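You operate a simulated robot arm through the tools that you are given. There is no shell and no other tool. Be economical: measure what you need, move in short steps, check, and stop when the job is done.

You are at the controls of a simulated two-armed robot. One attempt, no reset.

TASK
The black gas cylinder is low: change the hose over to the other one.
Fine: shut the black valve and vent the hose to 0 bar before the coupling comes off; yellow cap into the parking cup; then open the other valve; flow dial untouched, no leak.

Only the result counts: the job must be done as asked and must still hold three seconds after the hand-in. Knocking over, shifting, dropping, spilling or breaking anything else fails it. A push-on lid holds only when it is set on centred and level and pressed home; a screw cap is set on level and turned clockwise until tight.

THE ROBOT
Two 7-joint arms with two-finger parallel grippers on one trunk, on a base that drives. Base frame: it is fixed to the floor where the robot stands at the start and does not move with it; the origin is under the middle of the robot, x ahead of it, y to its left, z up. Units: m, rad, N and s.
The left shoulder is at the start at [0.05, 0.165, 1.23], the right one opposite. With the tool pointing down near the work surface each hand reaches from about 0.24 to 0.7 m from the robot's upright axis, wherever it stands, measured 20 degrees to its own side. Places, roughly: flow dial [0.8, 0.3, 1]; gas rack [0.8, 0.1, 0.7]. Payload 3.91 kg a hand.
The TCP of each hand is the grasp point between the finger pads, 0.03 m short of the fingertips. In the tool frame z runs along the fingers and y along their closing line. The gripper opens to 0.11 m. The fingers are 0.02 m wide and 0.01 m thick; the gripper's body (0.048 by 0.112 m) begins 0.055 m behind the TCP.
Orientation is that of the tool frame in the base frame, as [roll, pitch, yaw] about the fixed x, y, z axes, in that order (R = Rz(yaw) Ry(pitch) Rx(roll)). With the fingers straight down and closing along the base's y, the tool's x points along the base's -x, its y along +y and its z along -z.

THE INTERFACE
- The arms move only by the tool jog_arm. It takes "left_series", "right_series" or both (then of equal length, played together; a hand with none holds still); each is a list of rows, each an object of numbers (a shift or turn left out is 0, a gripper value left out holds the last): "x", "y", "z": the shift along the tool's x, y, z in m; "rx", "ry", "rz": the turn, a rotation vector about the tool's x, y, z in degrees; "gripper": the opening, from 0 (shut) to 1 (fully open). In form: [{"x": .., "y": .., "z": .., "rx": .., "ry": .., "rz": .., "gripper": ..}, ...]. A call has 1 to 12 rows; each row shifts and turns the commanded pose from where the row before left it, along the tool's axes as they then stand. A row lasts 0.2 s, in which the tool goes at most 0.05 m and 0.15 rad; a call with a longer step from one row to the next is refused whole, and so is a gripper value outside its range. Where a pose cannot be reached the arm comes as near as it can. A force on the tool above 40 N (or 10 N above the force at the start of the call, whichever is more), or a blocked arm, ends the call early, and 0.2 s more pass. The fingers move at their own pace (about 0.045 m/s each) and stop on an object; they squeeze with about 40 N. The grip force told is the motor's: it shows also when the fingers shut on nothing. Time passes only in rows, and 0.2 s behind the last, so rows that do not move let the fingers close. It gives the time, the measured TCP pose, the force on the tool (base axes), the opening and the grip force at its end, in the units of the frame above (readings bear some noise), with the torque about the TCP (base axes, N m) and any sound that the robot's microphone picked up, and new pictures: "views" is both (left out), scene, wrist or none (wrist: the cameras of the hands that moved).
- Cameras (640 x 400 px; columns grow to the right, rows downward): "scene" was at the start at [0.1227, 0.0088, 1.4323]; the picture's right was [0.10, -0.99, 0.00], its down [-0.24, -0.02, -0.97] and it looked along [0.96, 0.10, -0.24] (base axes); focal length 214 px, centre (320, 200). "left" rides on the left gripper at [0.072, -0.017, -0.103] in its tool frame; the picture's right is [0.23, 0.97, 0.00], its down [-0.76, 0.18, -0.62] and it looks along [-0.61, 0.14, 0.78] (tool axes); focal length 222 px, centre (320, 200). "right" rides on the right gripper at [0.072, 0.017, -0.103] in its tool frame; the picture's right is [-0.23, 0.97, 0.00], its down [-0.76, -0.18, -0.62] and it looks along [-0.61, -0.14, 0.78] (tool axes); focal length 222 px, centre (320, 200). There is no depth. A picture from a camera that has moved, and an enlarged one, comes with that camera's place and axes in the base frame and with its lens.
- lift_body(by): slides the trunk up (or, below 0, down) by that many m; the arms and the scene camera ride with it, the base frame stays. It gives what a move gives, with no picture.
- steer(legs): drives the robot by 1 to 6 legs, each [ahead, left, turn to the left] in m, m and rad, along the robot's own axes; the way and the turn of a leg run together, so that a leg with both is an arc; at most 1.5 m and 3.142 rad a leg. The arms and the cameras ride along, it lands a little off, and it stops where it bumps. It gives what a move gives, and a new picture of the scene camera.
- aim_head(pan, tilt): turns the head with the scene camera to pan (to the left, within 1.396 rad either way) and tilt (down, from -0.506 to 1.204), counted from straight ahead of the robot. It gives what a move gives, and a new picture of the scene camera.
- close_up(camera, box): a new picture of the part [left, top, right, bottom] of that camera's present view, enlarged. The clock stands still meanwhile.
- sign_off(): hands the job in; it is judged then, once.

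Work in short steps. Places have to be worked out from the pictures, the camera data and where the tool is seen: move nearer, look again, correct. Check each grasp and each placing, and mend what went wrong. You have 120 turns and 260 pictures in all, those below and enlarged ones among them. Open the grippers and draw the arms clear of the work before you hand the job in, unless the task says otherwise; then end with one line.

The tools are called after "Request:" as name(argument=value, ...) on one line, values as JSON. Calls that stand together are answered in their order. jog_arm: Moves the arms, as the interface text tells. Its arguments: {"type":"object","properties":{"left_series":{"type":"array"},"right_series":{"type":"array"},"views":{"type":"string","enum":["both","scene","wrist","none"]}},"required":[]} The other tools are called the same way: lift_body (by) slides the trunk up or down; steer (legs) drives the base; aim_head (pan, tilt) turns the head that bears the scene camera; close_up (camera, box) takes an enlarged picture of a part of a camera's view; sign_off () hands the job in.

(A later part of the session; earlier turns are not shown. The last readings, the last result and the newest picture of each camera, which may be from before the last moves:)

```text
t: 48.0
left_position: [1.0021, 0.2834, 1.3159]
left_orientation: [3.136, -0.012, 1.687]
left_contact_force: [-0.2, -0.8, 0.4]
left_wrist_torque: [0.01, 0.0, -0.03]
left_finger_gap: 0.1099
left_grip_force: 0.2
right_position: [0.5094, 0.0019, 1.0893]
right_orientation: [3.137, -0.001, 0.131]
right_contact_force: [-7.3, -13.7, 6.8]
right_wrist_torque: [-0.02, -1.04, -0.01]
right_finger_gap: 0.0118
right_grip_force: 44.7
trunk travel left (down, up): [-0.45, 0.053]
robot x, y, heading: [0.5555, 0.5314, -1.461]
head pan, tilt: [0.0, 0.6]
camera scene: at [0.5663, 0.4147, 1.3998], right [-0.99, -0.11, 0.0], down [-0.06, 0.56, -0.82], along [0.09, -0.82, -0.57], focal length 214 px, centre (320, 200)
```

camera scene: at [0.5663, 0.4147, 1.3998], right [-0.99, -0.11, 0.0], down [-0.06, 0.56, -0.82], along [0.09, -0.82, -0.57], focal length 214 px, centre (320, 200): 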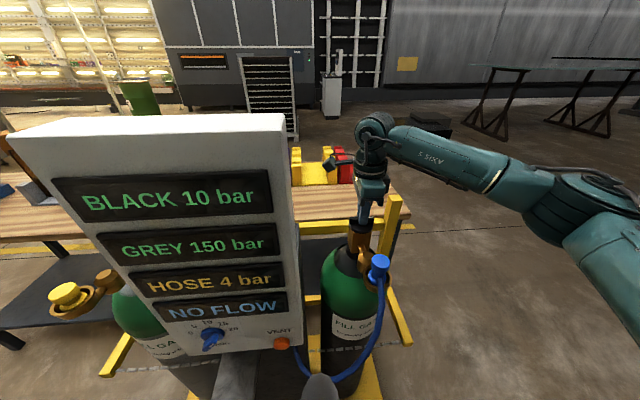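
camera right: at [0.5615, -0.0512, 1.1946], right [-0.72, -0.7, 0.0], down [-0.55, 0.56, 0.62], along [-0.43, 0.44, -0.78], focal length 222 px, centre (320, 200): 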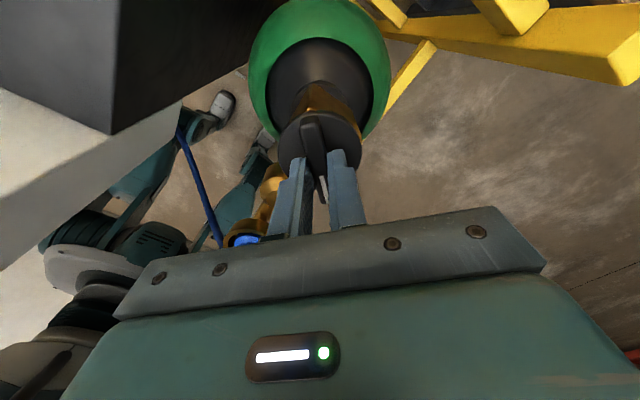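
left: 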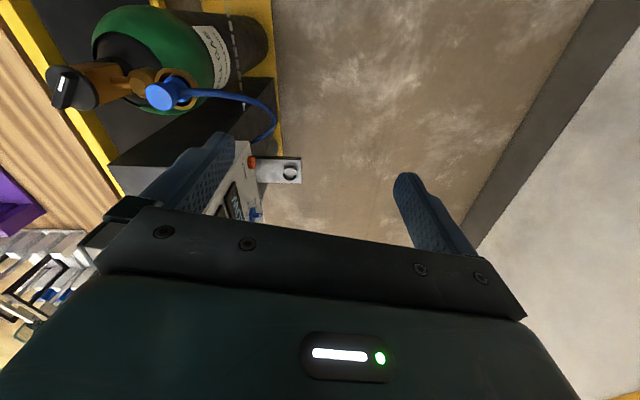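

40° turned, no change on the display. Continue CCW to about 90° and feel for a stop.

Request:
jog_arm(right_series=[{"y": 0.002}, {"rz": -8}, {"rz": -8}, {"rz": -8}, {"rz": -8}, {"rz": -8}, {"rz": -8}, {"rz": -4}, {}], views="both")

```text
t: 50.0
left_position: [1.0029, 0.285, 1.3144]
left_orientation: [3.134, -0.008, 1.687]
left_contact_force: [0.4, -0.5, -0.4]
left_wrist_torque: [0.01, 0.01, -0.01]
left_finger_gap: 0.1096
left_grip_force: 0.1
right_position: [0.5092, 0.0012, 1.0905]
right_orientation: [3.139, 0.004, 1.036]
right_contact_force: [-2.1, 2.7, -1.1]
right_wrist_torque: [0.37, 0.24, -1.05]
right_finger_gap: 0.0123
right_grip_force: 45.0
trunk travel left (down, up): [-0.45, 0.053]
robot x, y, heading: [0.5509, 0.5328, -1.457]
head pan, tilt: [0.0, 0.6]
camera scene: at [0.567, 0.4162, 1.3999], right [-0.99, -0.11, 0.0], down [-0.06, 0.56, -0.83], along [0.09, -0.82, -0.56], focal length 214 px, centre (320, 200)
camera right: at [0.5615, 0.0543, 1.1941], right [0.72, -0.69, 0.0], down [-0.54, -0.56, 0.62], along [-0.43, -0.45, -0.78], focal length 222 px, centre (320, 200)
```

scene: 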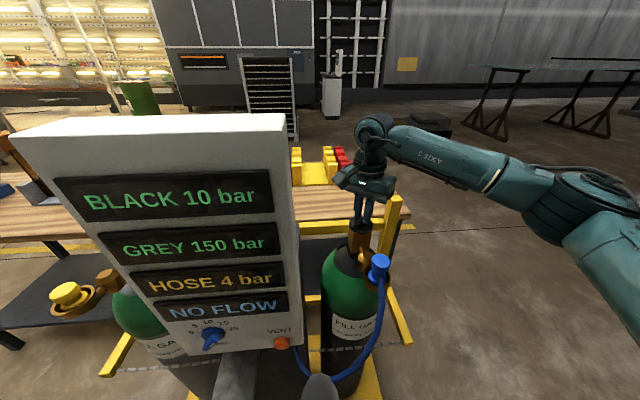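
right: 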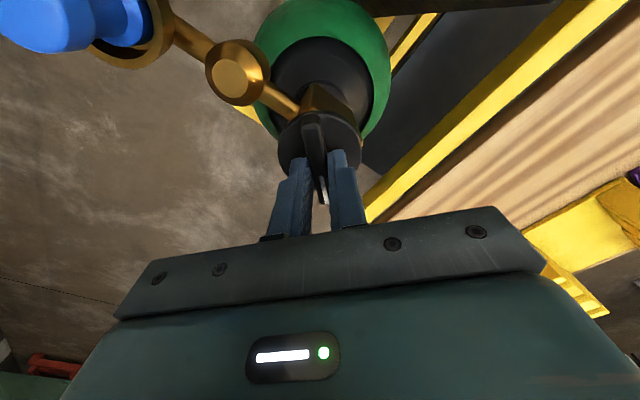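

Torque −1.05 N m with the mark now at the same angle as the grey knob: shut stop reached. I release, lift clear and turn the hand back to neutral.

Request:
jog_arm(right_series=[{"gripper": 0.4}, {}, {}, {"z": -0.04}, {"z": -0.045}, {"z": -0.045, "rz": -8}, {"z": -0.04, "rz": -8}, {"rz": -8}, {"rz": -8}, {"rz": -5, "gripper": 0.0}, {}], views="wrist")

Request:
close_up(camera="scene", box=[330, 190, 410, 290])

```text
t: 52.4
left_position: [1.0027, 0.2843, 1.3158]
left_orientation: [3.133, -0.009, 1.685]
left_contact_force: [0.3, 0.2, 1.0]
left_wrist_torque: [0.01, 0.02, 0.03]
left_finger_gap: 0.1099
left_grip_force: 0.0
right_position: [0.5102, 0.0019, 1.2599]
right_orientation: [-3.14, 0.003, 1.684]
right_contact_force: [-0.1, 0.4, -0.6]
right_wrist_torque: [0.01, 0.04, 0.01]
right_finger_gap: 0.0
right_grip_force: 7.8
trunk travel left (down, up): [-0.45, 0.053]
robot x, y, heading: [0.5523, 0.5346, -1.466]
head pan, tilt: [0.0, 0.6]
camera right: at [0.5185, 0.0751, 1.3642], right [0.99, -0.12, 0.0], down [-0.09, -0.77, 0.63], along [-0.07, -0.62, -0.78], focal length 222 px, centre (320, 200)
```

right: 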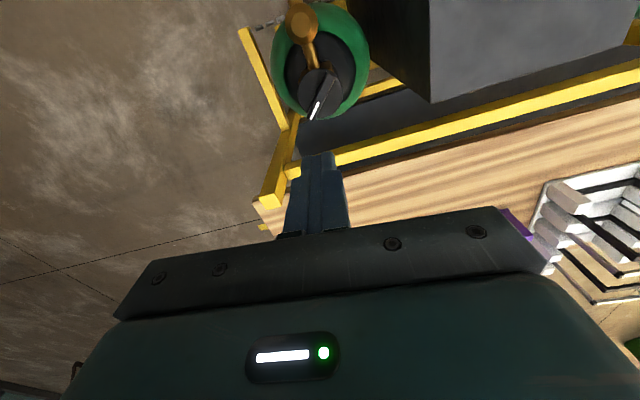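

```text
4.00 times, centred on (370, 240) of scene
camera zoom: at [0.5674, 0.4161, 1.3999], right [-0.99, -0.11, 0.0], down [-0.06, 0.56, -0.83], along [0.09, -0.82, -0.56], focal length 858 px, centre (120, 40)
```

zoom: 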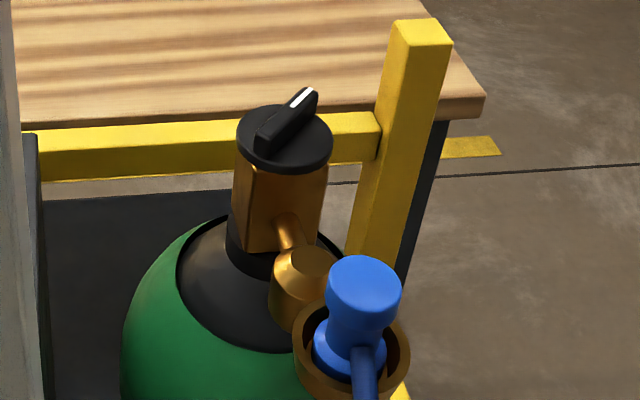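

Black valve mark now points away like the grey one. Now back up to get room for pressing VENT (≈[0.669,0.224,0.897]).

Request:
steer(legs=[[-0.22, 0, 0], [0, 0.1, 0]])

```text
t: 55.2
left_position: [1.0755, 0.5119, 1.316]
left_orientation: [3.133, -0.008, 1.682]
left_contact_force: [-0.1, -0.1, -0.2]
left_wrist_torque: [0.02, 0.03, -0.01]
left_finger_gap: 0.1101
left_grip_force: 0.1
right_position: [0.5804, 0.2314, 1.2591]
right_orientation: [3.142, 0.004, 1.68]
right_contact_force: [1.0, 0.3, -0.2]
right_wrist_torque: [0.0, 0.01, 0.0]
right_finger_gap: 0.0
right_grip_force: 37.7
trunk travel left (down, up): [-0.45, 0.053]
robot x, y, heading: [0.6256, 0.7585, -1.46]
head pan, tilt: [0.0, 0.6]
camera scene: at [0.64, 0.6449, 1.3999], right [-0.99, -0.11, 0.0], down [-0.06, 0.56, -0.83], along [0.09, -0.82, -0.56], focal length 214 px, centre (320, 200)
```

scene: 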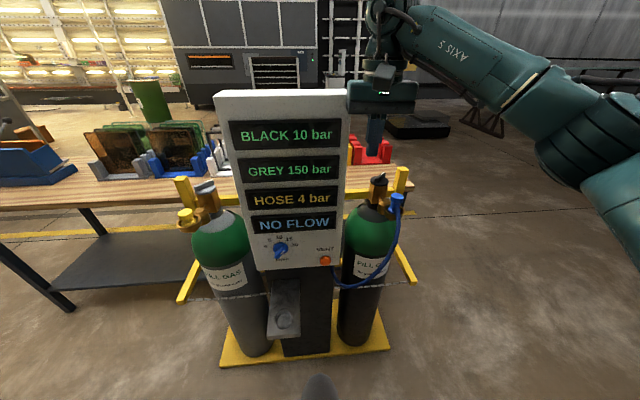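

VENT confirmed at ≈[0.67,0.223,0.897]. I back the right hand off, bring it in front of the panel and tilt it 60° forward with the fingers shut.

Request:
jog_arm(right_series=[{"x": 0.04}, {"x": 0.04}, {"x": 0.04}, {"x": 0.04}, {"y": 0.03, "z": 0.035}, {"y": 0.03, "z": 0.035}, {"y": 0.03, "z": 0.035}, {"z": 0.045}, {"z": 0.045}, {"z": 0.045}, {"rz": -5}, {}], views="none")

Request:
jog_arm(right_series=[{"ry": -7.5}, {"ry": -7.5}, {"ry": -7.5}, {"ry": -7.5}, {"ry": -7.5}, {"ry": -7.5}, {"ry": -7.5}, {"ry": -7.5}, {}], views="both")

```text
t: 57.8
left_position: [1.0729, 0.5131, 1.3152]
left_orientation: [3.134, -0.009, 1.684]
left_contact_force: [0.0, -0.5, 0.2]
left_wrist_torque: [-0.02, 0.01, 0.01]
left_finger_gap: 0.1099
left_grip_force: 0.0
right_position: [0.6535, 0.3973, 1.0172]
right_orientation: [-3.141, 0.003, 1.769]
right_contact_force: [-0.7, 0.0, -0.1]
right_wrist_torque: [-0.02, 0.01, -0.02]
right_finger_gap: 0.0
right_grip_force: 38.0
trunk travel left (down, up): [-0.45, 0.053]
robot x, y, heading: [0.6291, 0.7636, -1.462]
head pan, tilt: [0.0, 0.6]
```

```text
t: 59.8
left_position: [1.0745, 0.5127, 1.3156]
left_orientation: [3.134, -0.007, 1.682]
left_contact_force: [0.4, -0.8, -0.4]
left_wrist_torque: [-0.03, 0.02, 0.02]
left_finger_gap: 0.1101
left_grip_force: 0.1
right_position: [0.6523, 0.3985, 1.0203]
right_orientation: [3.139, 1.052, 1.764]
right_contact_force: [-0.8, 0.7, 0.0]
right_wrist_torque: [0.02, -0.01, 0.02]
right_finger_gap: 0.0
right_grip_force: 38.1
trunk travel left (down, up): [-0.45, 0.053]
robot x, y, heading: [0.6274, 0.7645, -1.459]
head pan, tilt: [0.0, 0.6]
camera scene: at [0.6394, 0.6449, 1.3999], right [-0.99, -0.11, 0.0], down [-0.06, 0.56, -0.83], along [0.09, -0.82, -0.56], focal length 214 px, centre (320, 200)
camera right: at [0.6454, 0.5245, 1.0086], right [0.98, 0.08, 0.2], down [-0.21, 0.13, 0.97], along [0.05, -0.99, 0.14], focal length 222 px, centre (320, 200)
```

scene: 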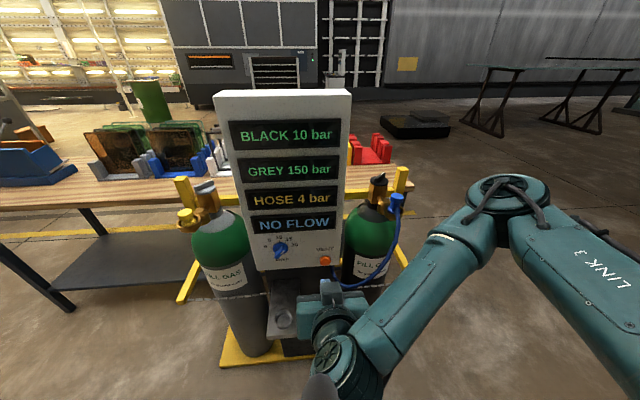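
right: 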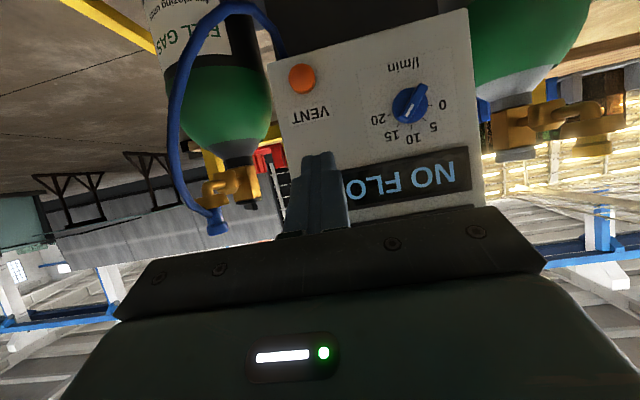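

Vent again computed at (0.670,0.224,0.893). Move the tip to ~5 cm in front of the button.

Request:
jog_arm(right_series=[{"x": 0.011, "z": 0.034, "y": -0.004}, {"x": 0.011, "z": 0.034, "y": -0.004}, {"x": 0.011, "z": 0.034, "y": -0.004}, {"x": 0.011, "z": 0.034, "y": -0.004}, {}], views="both")

```text
t: 61.0
left_position: [1.0745, 0.5124, 1.3157]
left_orientation: [3.135, -0.009, 1.683]
left_contact_force: [0.0, -0.7, 0.4]
left_wrist_torque: [0.0, 0.02, -0.01]
left_finger_gap: 0.1099
left_grip_force: 0.0
right_position: [0.6568, 0.3009, 0.9123]
right_orientation: [3.139, 1.05, 1.765]
right_contact_force: [-0.5, -0.3, -0.3]
right_wrist_torque: [0.0, 0.03, -0.04]
right_finger_gap: 0.0001
right_grip_force: 38.5
trunk travel left (down, up): [-0.45, 0.053]
robot x, y, heading: [0.6229, 0.7635, -1.458]
head pan, tilt: [0.0, 0.6]
camera scene: at [0.6395, 0.6451, 1.3999], right [-0.99, -0.11, 0.0], down [-0.06, 0.56, -0.83], along [0.09, -0.82, -0.56], focal length 214 px, centre (320, 200)
camera right: at [0.6492, 0.4272, 0.9023], right [0.98, 0.08, 0.2], down [-0.21, 0.12, 0.97], along [0.05, -0.99, 0.14], focal length 222 px, centre (320, 200)
```

scene: 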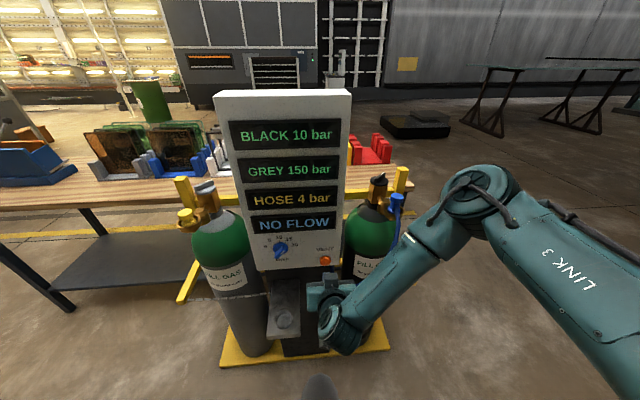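
right: 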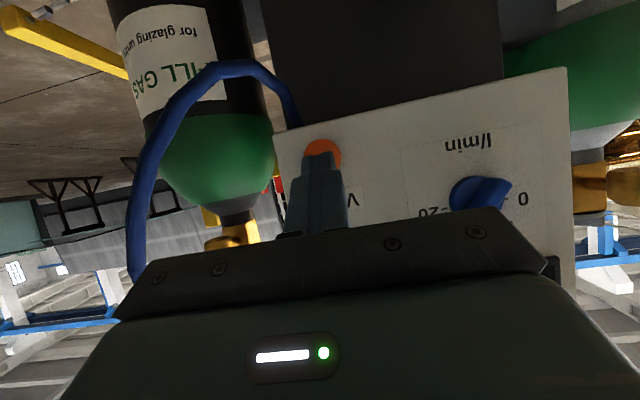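

Tip lines up with the button. Push straight in toward the panel 4 cm, then small steps.

Request:
jog_arm(right_series=[{"x": -0.008, "z": 0.018}, {"x": -0.0085, "z": 0.0186}, {"x": -0.002, "z": 0.0035}, {"x": -0.002, "z": 0.0035}, {}], views="both")

```text
t: 62.2
left_position: [1.073, 0.5135, 1.3158]
left_orientation: [3.135, -0.008, 1.682]
left_contact_force: [-0.3, -0.1, -0.3]
left_wrist_torque: [-0.03, 0.02, -0.02]
left_finger_gap: 0.1099
left_grip_force: 0.0
right_position: [0.6668, 0.2545, 0.9095]
right_orientation: [3.141, 1.05, 1.767]
right_contact_force: [-3.2, 6.8, 0.3]
right_wrist_torque: [0.03, 0.05, -0.04]
right_finger_gap: 0.0001
right_grip_force: 37.6
trunk travel left (down, up): [-0.45, 0.053]
robot x, y, heading: [0.6259, 0.765, -1.463]
head pan, tilt: [0.0, 0.6]
heard: click
camera scene: at [0.6393, 0.6458, 1.3999], right [-0.99, -0.11, 0.0], down [-0.06, 0.56, -0.83], along [0.09, -0.82, -0.56], focal length 214 px, centre (320, 200)
camera right: at [0.6588, 0.3804, 0.8993], right [0.98, 0.08, 0.2], down [-0.21, 0.12, 0.97], along [0.05, -0.99, 0.14], focal length 222 px, centre (320, 200)
```

scene: 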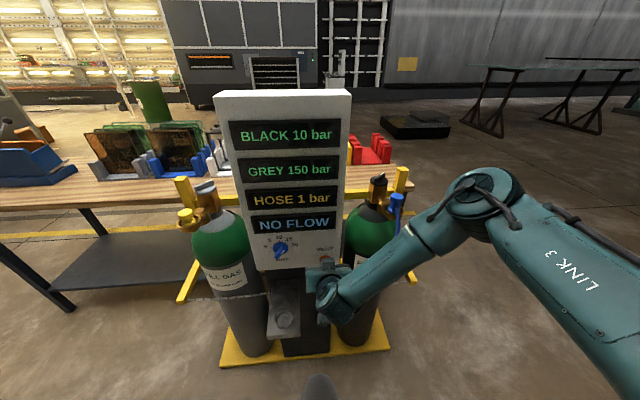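
right: 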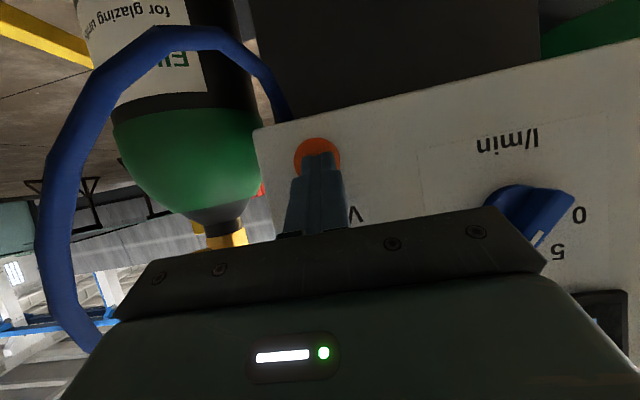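

Click heard, HOSE falls to 1 bar. Hold a bit more.

Request:
jog_arm(right_series=[{}, {}, {}, {}], views="scene")

```text
t: 63.2
left_position: [1.0742, 0.5136, 1.3154]
left_orientation: [3.135, -0.009, 1.683]
left_contact_force: [0.6, 1.2, 0.0]
left_wrist_torque: [0.01, 0.01, 0.03]
left_finger_gap: 0.1102
left_grip_force: 0.1
right_position: [0.667, 0.2553, 0.9094]
right_orientation: [3.14, 1.048, 1.766]
right_contact_force: [-1.4, 9.3, -4.0]
right_wrist_torque: [0.16, 0.06, 0.0]
right_finger_gap: 0.0
right_grip_force: 37.4
trunk travel left (down, up): [-0.45, 0.053]
robot x, y, heading: [0.6238, 0.76, -1.461]
head pan, tilt: [0.0, 0.6]
camera scene: at [0.6394, 0.6456, 1.3999], right [-0.99, -0.11, 0.0], down [-0.06, 0.56, -0.83], along [0.09, -0.82, -0.56], focal length 214 px, centre (320, 200)
```

scene: 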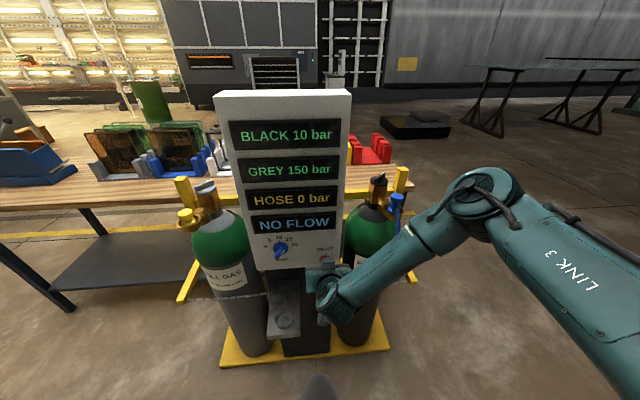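

HOSE 0 bar. Withdraw, un-tilt and raise the right hand.

Request:
jog_arm(right_series=[{"x": 0.018, "z": -0.03}, {"x": 0.018, "z": -0.03}, {"x": 0.018, "z": -0.03}, {"x": 0.018, "z": -0.03}, {"ry": 7.5}, {"ry": 7.5}, {"ry": 7.5}, {"ry": 7.5}, {"ry": 7.5}, {"ry": 7.5}, {"ry": 7.5}, {"ry": 7.5}], views="none")

Request:
jog_arm(right_series=[{"z": -0.045}, {"z": -0.045}, {"z": -0.045}, {"z": -0.045}, {"z": -0.045}, {"z": -0.045, "gripper": 0.6}, {"y": -0.04}, {"y": -0.04}, {"y": -0.04}, {"y": -0.04}, {}], views="both")

```text
t: 65.8
left_position: [1.0736, 0.5116, 1.3142]
left_orientation: [3.136, -0.007, 1.682]
left_contact_force: [0.2, -0.6, 0.4]
left_wrist_torque: [-0.01, 0.0, -0.03]
left_finger_gap: 0.1099
left_grip_force: 0.1
right_position: [0.6375, 0.3921, 0.907]
right_orientation: [3.141, 0.003, 1.767]
right_contact_force: [-0.5, -0.3, -0.3]
right_wrist_torque: [-0.02, 0.0, 0.01]
right_finger_gap: 0.0001
right_grip_force: 37.8
trunk travel left (down, up): [-0.45, 0.053]
robot x, y, heading: [0.6253, 0.7665, -1.462]
head pan, tilt: [0.0, 0.6]
```

```text
t: 68.2
left_position: [1.0762, 0.5128, 1.3143]
left_orientation: [3.136, -0.01, 1.681]
left_contact_force: [0.0, 0.5, -0.2]
left_wrist_torque: [0.0, 0.05, 0.0]
left_finger_gap: 0.11
left_grip_force: 0.0
right_position: [0.4799, 0.3608, 1.1794]
right_orientation: [3.14, 0.004, 1.769]
right_contact_force: [0.1, 0.1, -0.1]
right_wrist_torque: [0.0, 0.03, 0.0]
right_finger_gap: 0.0659
right_grip_force: 0.0
trunk travel left (down, up): [-0.45, 0.053]
robot x, y, heading: [0.6271, 0.7619, -1.463]
head pan, tilt: [0.0, 0.6]
camera scene: at [0.6403, 0.6448, 1.3998], right [-0.99, -0.11, 0.0], down [-0.06, 0.56, -0.82], along [0.09, -0.82, -0.57], focal length 214 px, centre (320, 200)
camera right: at [0.4822, 0.4355, 1.2829], right [1.0, -0.03, 0.0], down [-0.03, -0.78, 0.63], along [-0.02, -0.63, -0.78], focal length 222 px, centre (320, 200)
```

scene: 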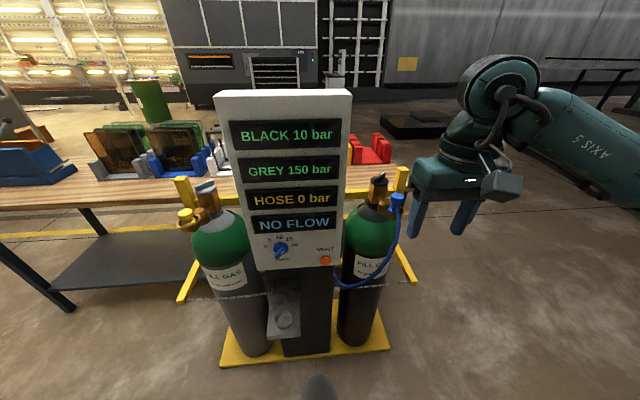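
right: 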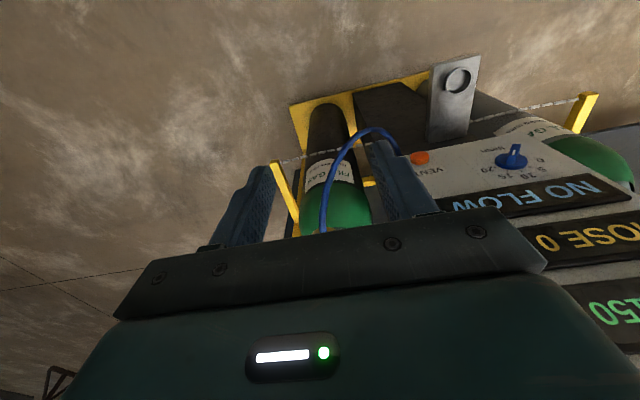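

HOSE stays at 0, so black is really shut. Next the cap with the left hand: drive 0.2 m left.

Request:
steer(legs=[[0, 0.2, 0]])

Request:
jog_arm(left_series=[{"x": -0.03, "y": -0.045}, {"x": -0.03, "y": -0.045}, {"x": -0.03, "y": -0.045}, {"x": -0.03, "y": -0.045}, {"x": -0.03, "y": -0.03}, {}], views="both")

```text
t: 70.6
left_position: [1.2743, 0.5349, 1.3148]
left_orientation: [3.134, -0.01, 1.684]
left_contact_force: [0.1, 0.2, 0.2]
left_wrist_torque: [0.01, 0.01, 0.0]
left_finger_gap: 0.1096
left_grip_force: 0.1
right_position: [0.6795, 0.3826, 1.1787]
right_orientation: [-3.141, 0.004, 1.769]
right_contact_force: [0.2, -0.3, -0.5]
right_wrist_torque: [0.03, 0.02, 0.03]
right_finger_gap: 0.0658
right_grip_force: 0.1
trunk travel left (down, up): [-0.45, 0.053]
robot x, y, heading: [0.824, 0.7879, -1.46]
head pan, tilt: [0.0, 0.6]
camera scene: at [0.8399, 0.6669, 1.3999], right [-0.99, -0.11, 0.0], down [-0.06, 0.56, -0.83], along [0.09, -0.82, -0.56], focal length 214 px, centre (320, 200)
```

scene: 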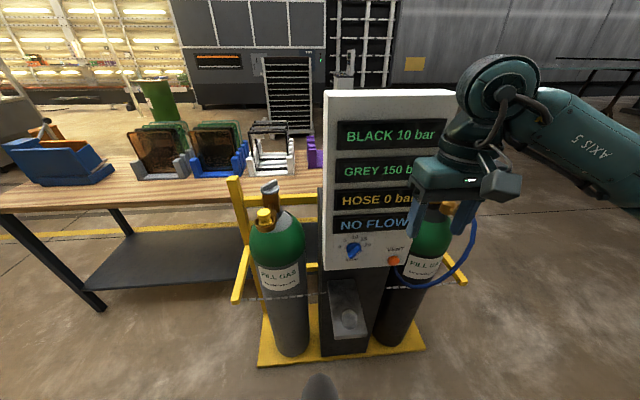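

```text
refused: row 1 steps farther than a row can; nothing moved
```

Step was too long; redo with shorter ones.

Request:
jog_arm(left_series=[{"x": -0.025, "y": -0.0295}, {"x": -0.025, "y": -0.0295}, {"x": -0.025, "y": -0.0295}, {"x": -0.025, "y": -0.0295}, {"x": -0.025, "y": -0.0295}, {"x": -0.025, "y": -0.0295}, {"x": -0.025, "y": -0.0295}, {"x": -0.025, "y": -0.0295}, {"x": -0.025, "y": -0.0295}, {}], views="both")

Request:
close_up(camera="scene", box=[220, 170, 320, 260])

```text
t: 72.8
left_position: [1.0741, 0.325, 1.2941]
left_orientation: [3.134, -0.008, 1.688]
left_contact_force: [-0.1, -0.5, -0.4]
left_wrist_torque: [0.0, -0.01, -0.02]
left_finger_gap: 0.1103
left_grip_force: 0.1
left hand out of reach, approached as far as the arm can: row 8, 9
right_position: [0.6786, 0.3832, 1.1792]
right_orientation: [-3.141, 0.004, 1.769]
right_contact_force: [0.0, 0.6, 0.5]
right_wrist_torque: [0.0, -0.01, 0.0]
right_finger_gap: 0.0658
right_grip_force: 0.1
trunk travel left (down, up): [-0.45, 0.053]
robot x, y, heading: [0.8256, 0.787, -1.461]
head pan, tilt: [0.0, 0.6]
camera scene: at [0.8396, 0.6671, 1.3999], right [-0.99, -0.11, 0.0], down [-0.06, 0.56, -0.83], along [0.09, -0.82, -0.56], focal length 214 px, centre (320, 200)
camera left: at [1.048, 0.3948, 1.3995], right [0.94, 0.34, 0.01], down [0.26, -0.74, 0.62], along [0.22, -0.58, -0.79], focal length 222 px, centre (320, 200)
```

scene: 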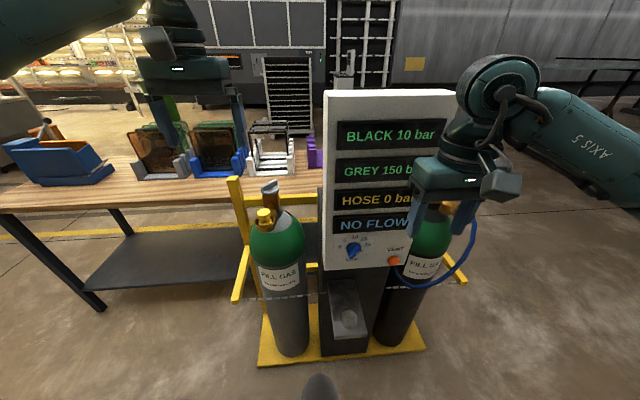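
left: 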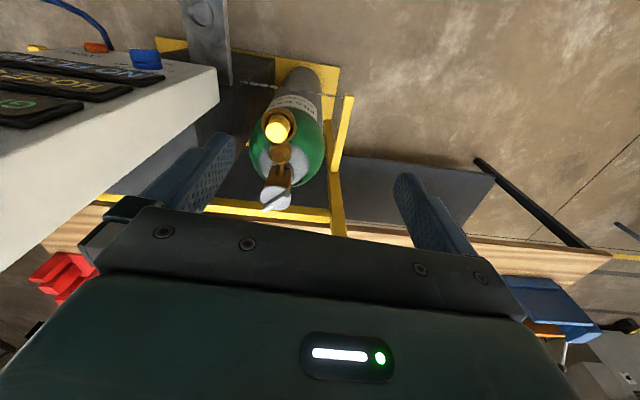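

```text
4.44 times, centred on (270, 215) of scene
camera zoom: at [0.8396, 0.6671, 1.3999], right [-0.99, -0.11, 0.0], down [-0.06, 0.56, -0.83], along [0.09, -0.82, -0.56], focal length 953 px, centre (542, 133)
```

zoom: 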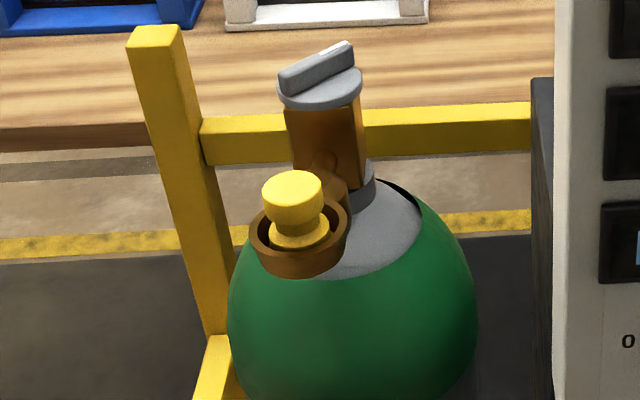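

Cap top ≈[1.033,0.252,1.056]. The left hand needs the robot closer: right hand back 8 cm, then drive 0.1 m ahead.

Request:
jog_arm(right_series=[{"x": 0.04}, {"x": 0.04, "z": -0.03}, {}], views="none")

Request:
steer(legs=[[0.1, 0, 0]])

```text
t: 73.6
left_position: [1.0734, 0.3248, 1.2944]
left_orientation: [3.134, -0.008, 1.686]
left_contact_force: [0.2, -0.2, 0.3]
left_wrist_torque: [0.01, -0.04, 0.0]
left_finger_gap: 0.1099
left_grip_force: 0.1
right_position: [0.6624, 0.4594, 1.2067]
right_orientation: [-3.141, 0.003, 1.77]
right_contact_force: [-0.7, -0.6, 0.4]
right_wrist_torque: [0.01, -0.01, 0.01]
right_finger_gap: 0.0658
right_grip_force: 0.1
trunk travel left (down, up): [-0.45, 0.053]
robot x, y, heading: [0.8241, 0.7818, -1.461]
head pan, tilt: [0.0, 0.6]
```

```text
t: 74.7
left_position: [1.0832, 0.2244, 1.295]
left_orientation: [3.135, -0.009, 1.683]
left_contact_force: [0.5, -0.6, -0.4]
left_wrist_torque: [-0.01, -0.04, 0.02]
left_finger_gap: 0.1098
left_grip_force: 0.0
right_position: [0.6737, 0.3606, 1.2066]
right_orientation: [-3.141, 0.004, 1.768]
right_contact_force: [-0.3, -0.2, -1.6]
right_wrist_torque: [0.0, 0.01, 0.0]
right_finger_gap: 0.0663
right_grip_force: 0.1
trunk travel left (down, up): [-0.45, 0.053]
robot x, y, heading: [0.8346, 0.6851, -1.464]
head pan, tilt: [0.0, 0.6]
camera scene: at [0.8505, 0.5666, 1.3998], right [-0.99, -0.11, 0.0], down [-0.06, 0.56, -0.82], along [0.09, -0.82, -0.57], focal length 214 px, centre (320, 200)
```

scene: 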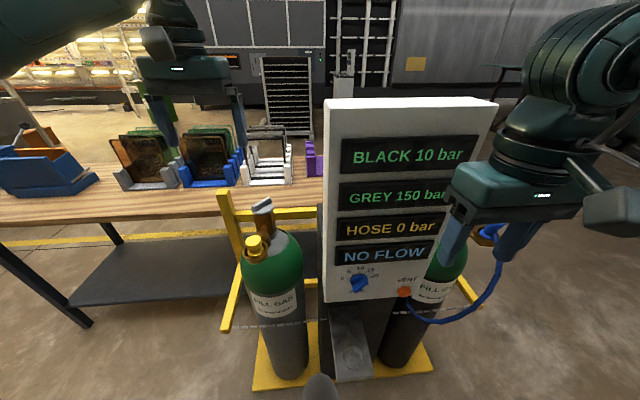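

Move the left hand over the cap and down to z≈1.15.

Request:
jog_arm(left_series=[{"x": 0.011, "y": -0.015, "z": 0.03}, {"x": 0.011, "y": -0.015, "z": 0.03}, {"x": 0.012, "y": -0.016, "z": 0.03}, {"z": 0.03, "gripper": 0.65}, {"z": 0.025}, {}], views="both")

```text
t: 76.1
left_position: [1.0337, 0.2557, 1.1498]
left_orientation: [3.138, -0.008, 1.685]
left_contact_force: [-0.7, 0.1, 0.1]
left_wrist_torque: [-0.02, -0.01, 0.0]
left_finger_gap: 0.0717
left_grip_force: 0.2
right_position: [0.6747, 0.3617, 1.2067]
right_orientation: [3.14, 0.004, 1.767]
right_contact_force: [0.3, 0.3, 1.0]
right_wrist_torque: [-0.02, 0.03, 0.0]
right_finger_gap: 0.0658
right_grip_force: 0.0
trunk travel left (down, up): [-0.45, 0.053]
robot x, y, heading: [0.8362, 0.6849, -1.465]
head pan, tilt: [0.0, 0.6]
camera scene: at [0.8504, 0.5676, 1.3999], right [-0.99, -0.11, 0.0], down [-0.06, 0.56, -0.83], along [0.09, -0.82, -0.56], focal length 214 px, centre (320, 200)
camera left: at [1.0089, 0.3246, 1.2551], right [0.94, 0.34, 0.01], down [0.26, -0.74, 0.62], along [0.21, -0.58, -0.79], focal length 222 px, centre (320, 200)
```

scene: 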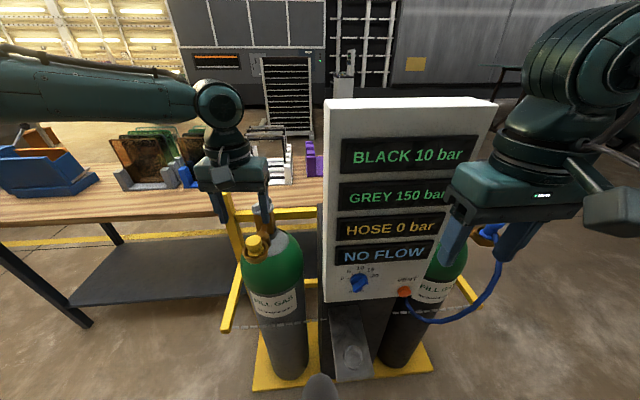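
left: 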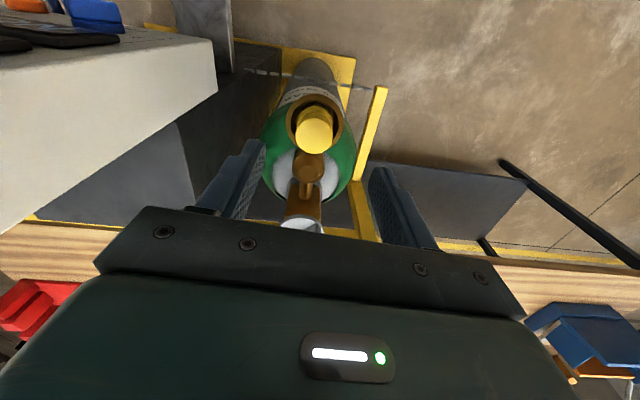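

Centred over the cap. Lower to z≈1.10 and look from the scene camera.

Request:
jog_arm(left_series=[{"z": 0.025, "y": -0.002}, {"z": 0.025}, {}], views="wrist")

Request:
close_up(camera="scene", box=[200, 180, 320, 280])

```text
t: 76.9
left_position: [1.0345, 0.2547, 1.1014]
left_orientation: [3.135, -0.009, 1.684]
left_contact_force: [-0.2, -0.4, 0.2]
left_wrist_torque: [-0.04, -0.02, 0.04]
left_finger_gap: 0.0717
left_grip_force: 0.1
right_position: [0.6739, 0.3615, 1.2073]
right_orientation: [3.14, 0.003, 1.768]
right_contact_force: [0.6, 0.0, 0.7]
right_wrist_torque: [0.0, -0.03, 0.0]
right_finger_gap: 0.0658
right_grip_force: 0.1
trunk travel left (down, up): [-0.45, 0.053]
robot x, y, heading: [0.8373, 0.6864, -1.459]
head pan, tilt: [0.0, 0.6]
camera left: at [1.0086, 0.3244, 1.2052], right [0.94, 0.34, 0.01], down [0.26, -0.74, 0.62], along [0.21, -0.58, -0.79], focal length 222 px, centre (320, 200)
```

left: 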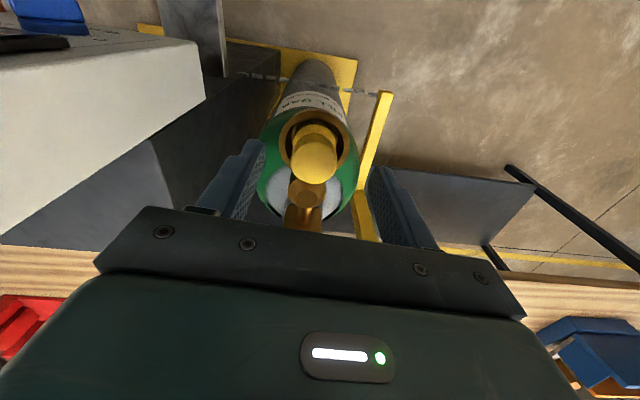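

```text
4.00 times, centred on (260, 230) of scene
camera zoom: at [0.8504, 0.5676, 1.3999], right [-0.99, -0.11, 0.0], down [-0.06, 0.56, -0.83], along [0.09, -0.82, -0.56], focal length 858 px, centre (560, 80)
```

zoom: 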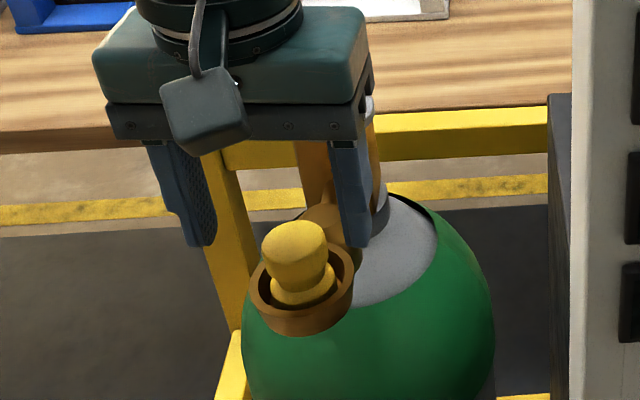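

Cap centre ≈(1.032,0.249). Lower to TCP z≈1.066 and close.

Request:
jog_arm(left_series=[{"z": 0.015, "x": -0.005, "y": -0.002}, {"z": 0.012}, {"z": 0.008}, {}], views="none")

Request:
close_up(camera="scene", box=[200, 180, 320, 280])

```text
t: 77.9
left_position: [1.0328, 0.2509, 1.065]
left_orientation: [3.133, -0.009, 1.684]
left_contact_force: [-0.3, 0.3, 0.3]
left_wrist_torque: [0.03, -0.03, -0.01]
left_finger_gap: 0.0716
left_grip_force: 0.1
right_position: [0.6743, 0.3623, 1.2068]
right_orientation: [-3.141, 0.003, 1.769]
right_contact_force: [-0.5, 0.3, 0.9]
right_wrist_torque: [0.01, -0.04, 0.01]
right_finger_gap: 0.066
right_grip_force: 0.1
trunk travel left (down, up): [-0.45, 0.053]
robot x, y, heading: [0.8354, 0.6856, -1.457]
head pan, tilt: [0.0, 0.6]
```

```text
4.00 times, centred on (260, 230) of scene
camera zoom: at [0.8504, 0.5675, 1.3999], right [-0.99, -0.11, 0.0], down [-0.06, 0.56, -0.83], along [0.09, -0.82, -0.56], focal length 858 px, centre (560, 80)
```

zoom: 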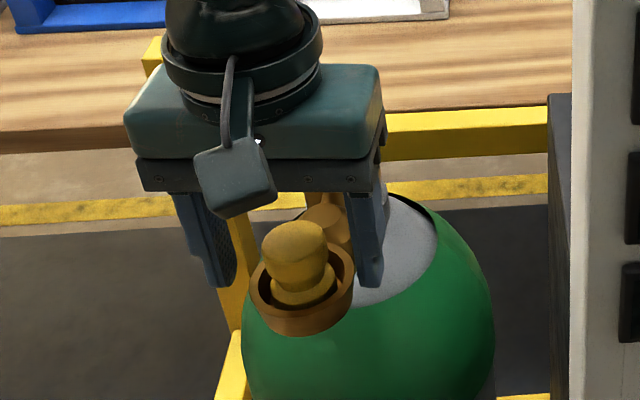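

Tips are just at the collar rim (≈1.04); raise 7 mm so they grip only the cap head, then close.

Request:
jog_arm(left_series=[{"z": -0.007}, {"gripper": 0.3}, {"gripper": 0.0}, {}, {}, {}], views="wrist")

Request:
close_up(camera="scene", box=[220, 200, 300, 270])

```text
t: 79.3
left_position: [1.0329, 0.2517, 1.0714]
left_orientation: [3.135, -0.005, 1.685]
left_contact_force: [0.5, 0.1, 1.4]
left_wrist_torque: [-0.03, 0.02, 0.0]
left_finger_gap: 0.0323
left_grip_force: 40.2
right_position: [0.674, 0.3612, 1.2054]
right_orientation: [3.14, 0.002, 1.768]
right_contact_force: [-0.8, 0.0, -0.7]
right_wrist_torque: [0.02, -0.03, 0.03]
right_finger_gap: 0.0661
right_grip_force: 0.0
trunk travel left (down, up): [-0.45, 0.053]
robot x, y, heading: [0.8337, 0.6824, -1.46]
head pan, tilt: [0.0, 0.6]
camera left: at [1.0071, 0.3205, 1.1769], right [0.94, 0.34, 0.01], down [0.26, -0.74, 0.62], along [0.21, -0.58, -0.79], focal length 222 px, centre (320, 200)
```

left: 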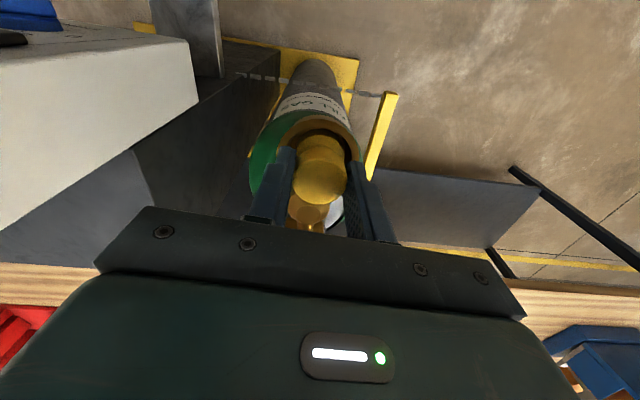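

```text
5.71 times, centred on (260, 235) of scene
camera zoom: at [0.8504, 0.5675, 1.3999], right [-0.99, -0.11, 0.0], down [-0.06, 0.56, -0.83], along [0.09, -0.82, -0.56], focal length 1226 px, centre (663, 0)
```

zoom: 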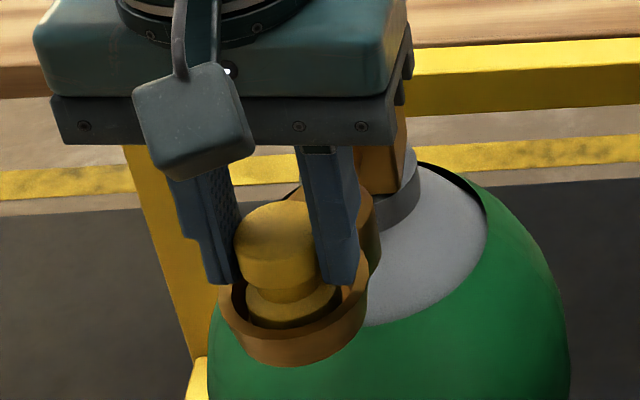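

Gripped at 32 mm head. Pull up gently.

Request:
jog_arm(left_series=[{"z": -0.003}, {"z": -0.003}, {"z": -0.003}, {}], views="none")

Request:
close_up(camera="scene", box=[220, 200, 300, 270])

```text
t: 80.3
left_position: [1.0313, 0.2507, 1.0814]
left_orientation: [3.134, -0.008, 1.684]
left_contact_force: [-0.7, -0.9, -0.4]
left_wrist_torque: [-0.01, -0.01, 0.03]
left_finger_gap: 0.0324
left_grip_force: 39.8
right_position: [0.6746, 0.3617, 1.2074]
right_orientation: [3.14, 0.004, 1.768]
right_contact_force: [0.1, 0.2, -0.4]
right_wrist_torque: [0.04, -0.02, -0.04]
right_finger_gap: 0.0662
right_grip_force: 0.1
trunk travel left (down, up): [-0.45, 0.053]
robot x, y, heading: [0.8372, 0.6862, -1.461]
head pan, tilt: [0.0, 0.6]
```

```text
5.71 times, centred on (260, 235) of scene
camera zoom: at [0.8505, 0.5674, 1.3999], right [-0.99, -0.11, 0.0], down [-0.06, 0.56, -0.83], along [0.09, -0.82, -0.56], focal length 1226 px, centre (663, 0)
```

zoom: 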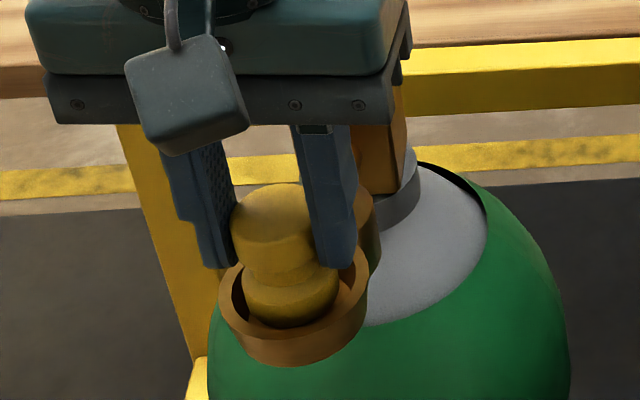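

It lifts freely. Lift another 9 cm.

Request:
jog_arm(left_series=[{"z": -0.02}, {"z": -0.025}, {"z": -0.03}, {"z": -0.03}, {}], views="wrist")

Request:
close_up(camera="scene", box=[200, 150, 320, 270])

```text
t: 81.5
left_position: [1.0309, 0.2515, 1.1857]
left_orientation: [3.134, -0.01, 1.684]
left_contact_force: [0.2, 0.9, -0.3]
left_wrist_torque: [0.01, 0.01, 0.02]
left_finger_gap: 0.0322
left_grip_force: 39.7
right_position: [0.6744, 0.3609, 1.2073]
right_orientation: [-3.14, 0.005, 1.768]
right_contact_force: [-0.6, -0.2, 0.1]
right_wrist_torque: [-0.01, 0.01, -0.03]
right_finger_gap: 0.0661
right_grip_force: 0.0
trunk travel left (down, up): [-0.45, 0.053]
robot x, y, heading: [0.8387, 0.6844, -1.465]
head pan, tilt: [0.0, 0.6]
camera left: at [1.0059, 0.3196, 1.2899], right [0.94, 0.34, 0.01], down [0.26, -0.74, 0.62], along [0.21, -0.58, -0.79], focal length 222 px, centre (320, 200)
```

left: 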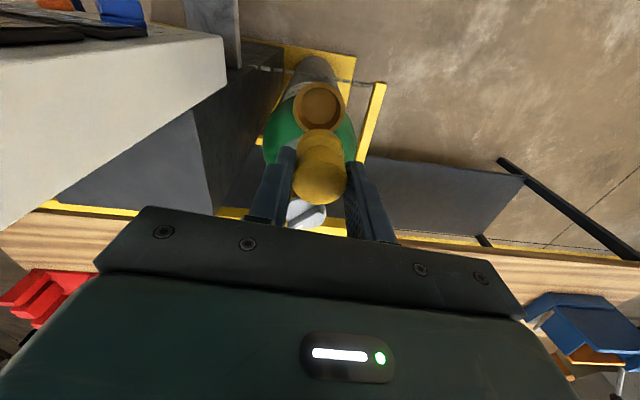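

```text
3.33 times, centred on (260, 210) of scene
camera zoom: at [0.8505, 0.5673, 1.3999], right [-0.99, -0.11, 0.0], down [-0.06, 0.56, -0.82], along [0.09, -0.82, -0.57], focal length 715 px, centre (520, 167)
```

zoom: 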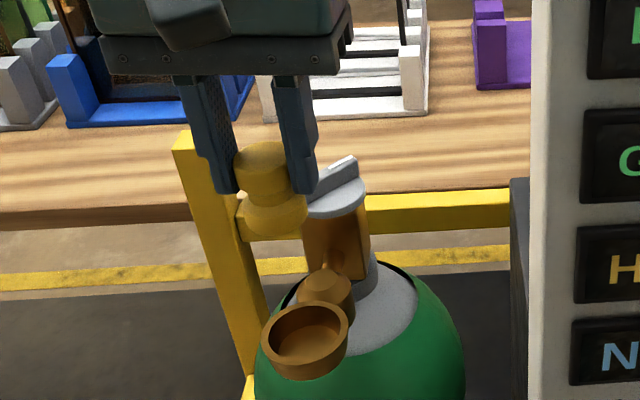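

Cap is out and held. Now toward the parking cup (≈[0.789,0.322,0.725], below the flow dial): first pull the left hand back, then drive 0.17 m right.

Request:
jog_arm(left_series=[{"x": 0.045}, {"x": 0.045}, {"x": 0.045}, {"x": 0.03}, {}], right_series=[{"y": -0.03}, {"y": -0.03}, {"y": -0.03}, {}, {}], views="none")

Request:
steer(legs=[[0, -0.17, 0]])

Request:
close_up(camera="left", box=[0, 0, 640, 400])

```text
t: 82.7
left_position: [1.0131, 0.4147, 1.1878]
left_orientation: [3.136, -0.009, 1.686]
left_contact_force: [0.0, -0.1, -1.0]
left_wrist_torque: [0.0, -0.01, 0.03]
left_finger_gap: 0.0324
left_grip_force: 39.9
right_position: [0.5864, 0.3438, 1.2068]
right_orientation: [3.141, 0.004, 1.767]
right_contact_force: [0.0, -0.3, 0.4]
right_wrist_torque: [-0.02, -0.03, 0.0]
right_finger_gap: 0.066
right_grip_force: 0.0
trunk travel left (down, up): [-0.45, 0.053]
robot x, y, heading: [0.8336, 0.6861, -1.459]
head pan, tilt: [0.0, 0.6]
```

```text
t: 84.8
left_position: [0.8455, 0.3959, 1.1879]
left_orientation: [3.135, -0.009, 1.687]
left_contact_force: [0.0, -0.5, -0.9]
left_wrist_torque: [-0.01, -0.04, -0.01]
left_finger_gap: 0.0326
left_grip_force: 40.0
right_position: [0.4199, 0.3253, 1.2064]
right_orientation: [3.141, 0.004, 1.772]
right_contact_force: [-0.2, -0.5, 0.4]
right_wrist_torque: [0.03, 0.01, 0.0]
right_finger_gap: 0.066
right_grip_force: 0.0
trunk travel left (down, up): [-0.45, 0.053]
robot x, y, heading: [0.6683, 0.6678, -1.458]
head pan, tilt: [0.0, 0.6]
camera scene: at [0.6834, 0.5488, 1.3999], right [-0.99, -0.11, 0.0], down [-0.06, 0.56, -0.83], along [0.09, -0.82, -0.56], focal length 214 px, centre (320, 200)
```

scene: 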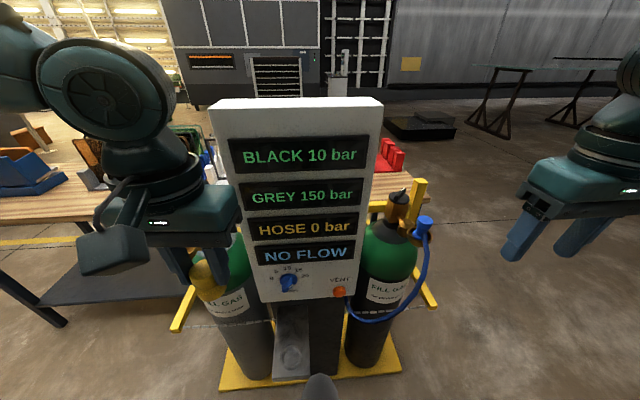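

```text
1.00 times, centred on (320, 200) of left (not enlarged: the box is as wide or as high as the picture)
camera zoom: at [0.8204, 0.4659, 1.2924], right [0.94, 0.34, 0.01], down [0.26, -0.74, 0.62], along [0.22, -0.58, -0.79], focal length 222 px, centre (320, 200)
```

zoom: 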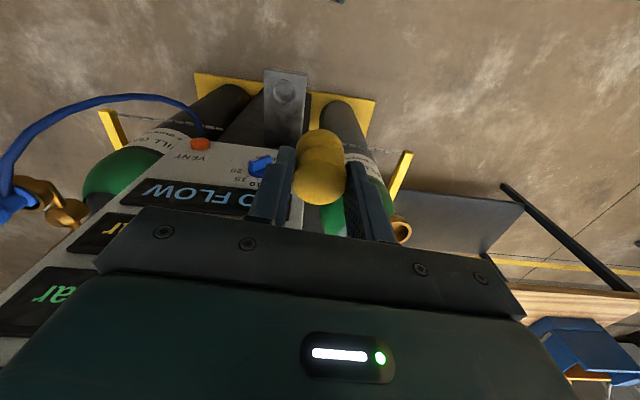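

Cup rim ≈(0.789,0.3245,0.725), dial front ≈(0.791,0.25,0.946) — ~4 cm clearance to the hand's body. Move over the cup and down to z≈0.97.

Request:
jog_arm(left_series=[{"y": -0.032}, {"y": -0.0324}, {"x": -0.032}, {"x": -0.0325}, {"z": 0.045}, {"z": 0.045}, {"z": 0.045}, {"z": 0.045}, {"z": 0.03}, {}], views="both")

```text
t: 87.0
left_position: [0.8344, 0.3382, 0.9936]
left_orientation: [3.136, -0.009, 1.686]
left_contact_force: [0.3, -0.3, 0.7]
left_wrist_torque: [-0.04, 0.02, 0.0]
left_finger_gap: 0.0323
left_grip_force: 40.1
left hand out of reach, approached as far as the arm can: row 2, 7, 8, 9
right_position: [0.4191, 0.3244, 1.207]
right_orientation: [-3.14, 0.003, 1.77]
right_contact_force: [0.6, -0.4, 0.3]
right_wrist_torque: [0.01, 0.01, 0.0]
right_finger_gap: 0.0659
right_grip_force: 0.1
trunk travel left (down, up): [-0.45, 0.053]
robot x, y, heading: [0.6674, 0.6639, -1.457]
head pan, tilt: [0.0, 0.6]
camera scene: at [0.6836, 0.5488, 1.3999], right [-0.99, -0.11, 0.0], down [-0.06, 0.56, -0.83], along [0.09, -0.82, -0.56], focal length 214 px, centre (320, 200)
camera left: at [0.8095, 0.4072, 1.0971], right [0.94, 0.34, 0.01], down [0.26, -0.74, 0.62], along [0.21, -0.58, -0.79], focal length 222 px, centre (320, 200)
```

scene: 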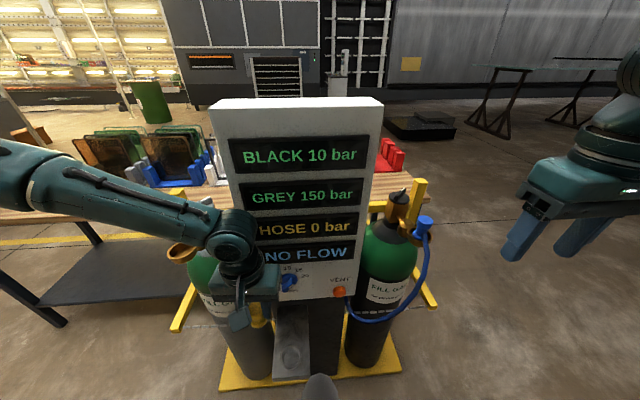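
left: 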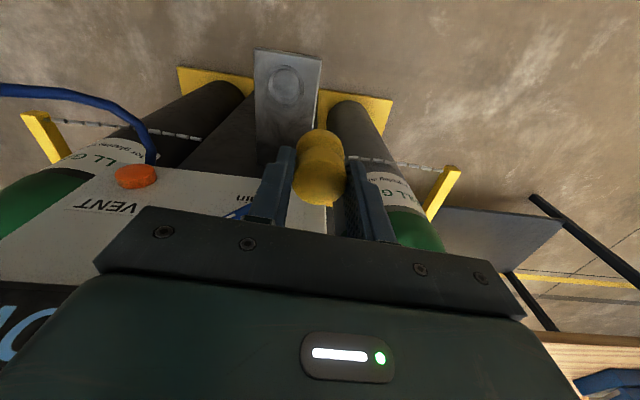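

Too near the body; drive 0.14 m back.

Request:
steer(legs=[[-0.14, 0, 0]])

Request:
jog_arm(left_series=[{}], views="none")

```text
t: 88.4
left_position: [0.8186, 0.4765, 0.9919]
left_orientation: [3.136, -0.006, 1.685]
left_contact_force: [0.6, 0.0, -0.3]
left_wrist_torque: [0.0, -0.01, -0.04]
left_finger_gap: 0.0324
left_grip_force: 39.9
right_position: [0.4046, 0.4647, 1.2073]
right_orientation: [3.141, 0.006, 1.767]
right_contact_force: [-0.2, 0.3, 0.2]
right_wrist_torque: [-0.06, 0.0, 0.03]
right_finger_gap: 0.0661
right_grip_force: 0.1
trunk travel left (down, up): [-0.45, 0.053]
robot x, y, heading: [0.6502, 0.8095, -1.455]
head pan, tilt: [0.0, 0.6]
camera scene: at [0.6678, 0.6884, 1.4], right [-0.99, -0.11, 0.0], down [-0.06, 0.56, -0.83], along [0.09, -0.82, -0.56], focal length 214 px, centre (320, 200)
```

scene: 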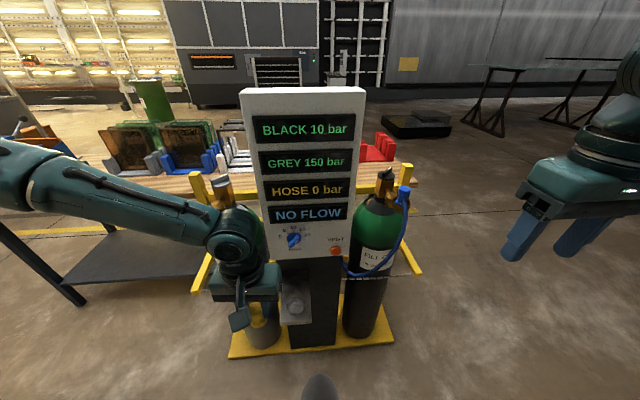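

```text
t: 88.8
left_position: [0.8181, 0.4761, 0.9914]
left_orientation: [3.137, -0.008, 1.684]
left_contact_force: [-1.0, -0.4, -0.7]
left_wrist_torque: [-0.01, -0.01, 0.0]
left_finger_gap: 0.0323
left_grip_force: 39.5
right_position: [0.4059, 0.4633, 1.2067]
right_orientation: [-3.141, 0.004, 1.771]
right_contact_force: [-0.7, -0.1, 0.1]
right_wrist_torque: [0.0, -0.02, 0.0]
right_finger_gap: 0.066
right_grip_force: 0.1
trunk travel left (down, up): [-0.45, 0.053]
robot x, y, heading: [0.6542, 0.8085, -1.453]
head pan, tilt: [0.0, 0.6]
```

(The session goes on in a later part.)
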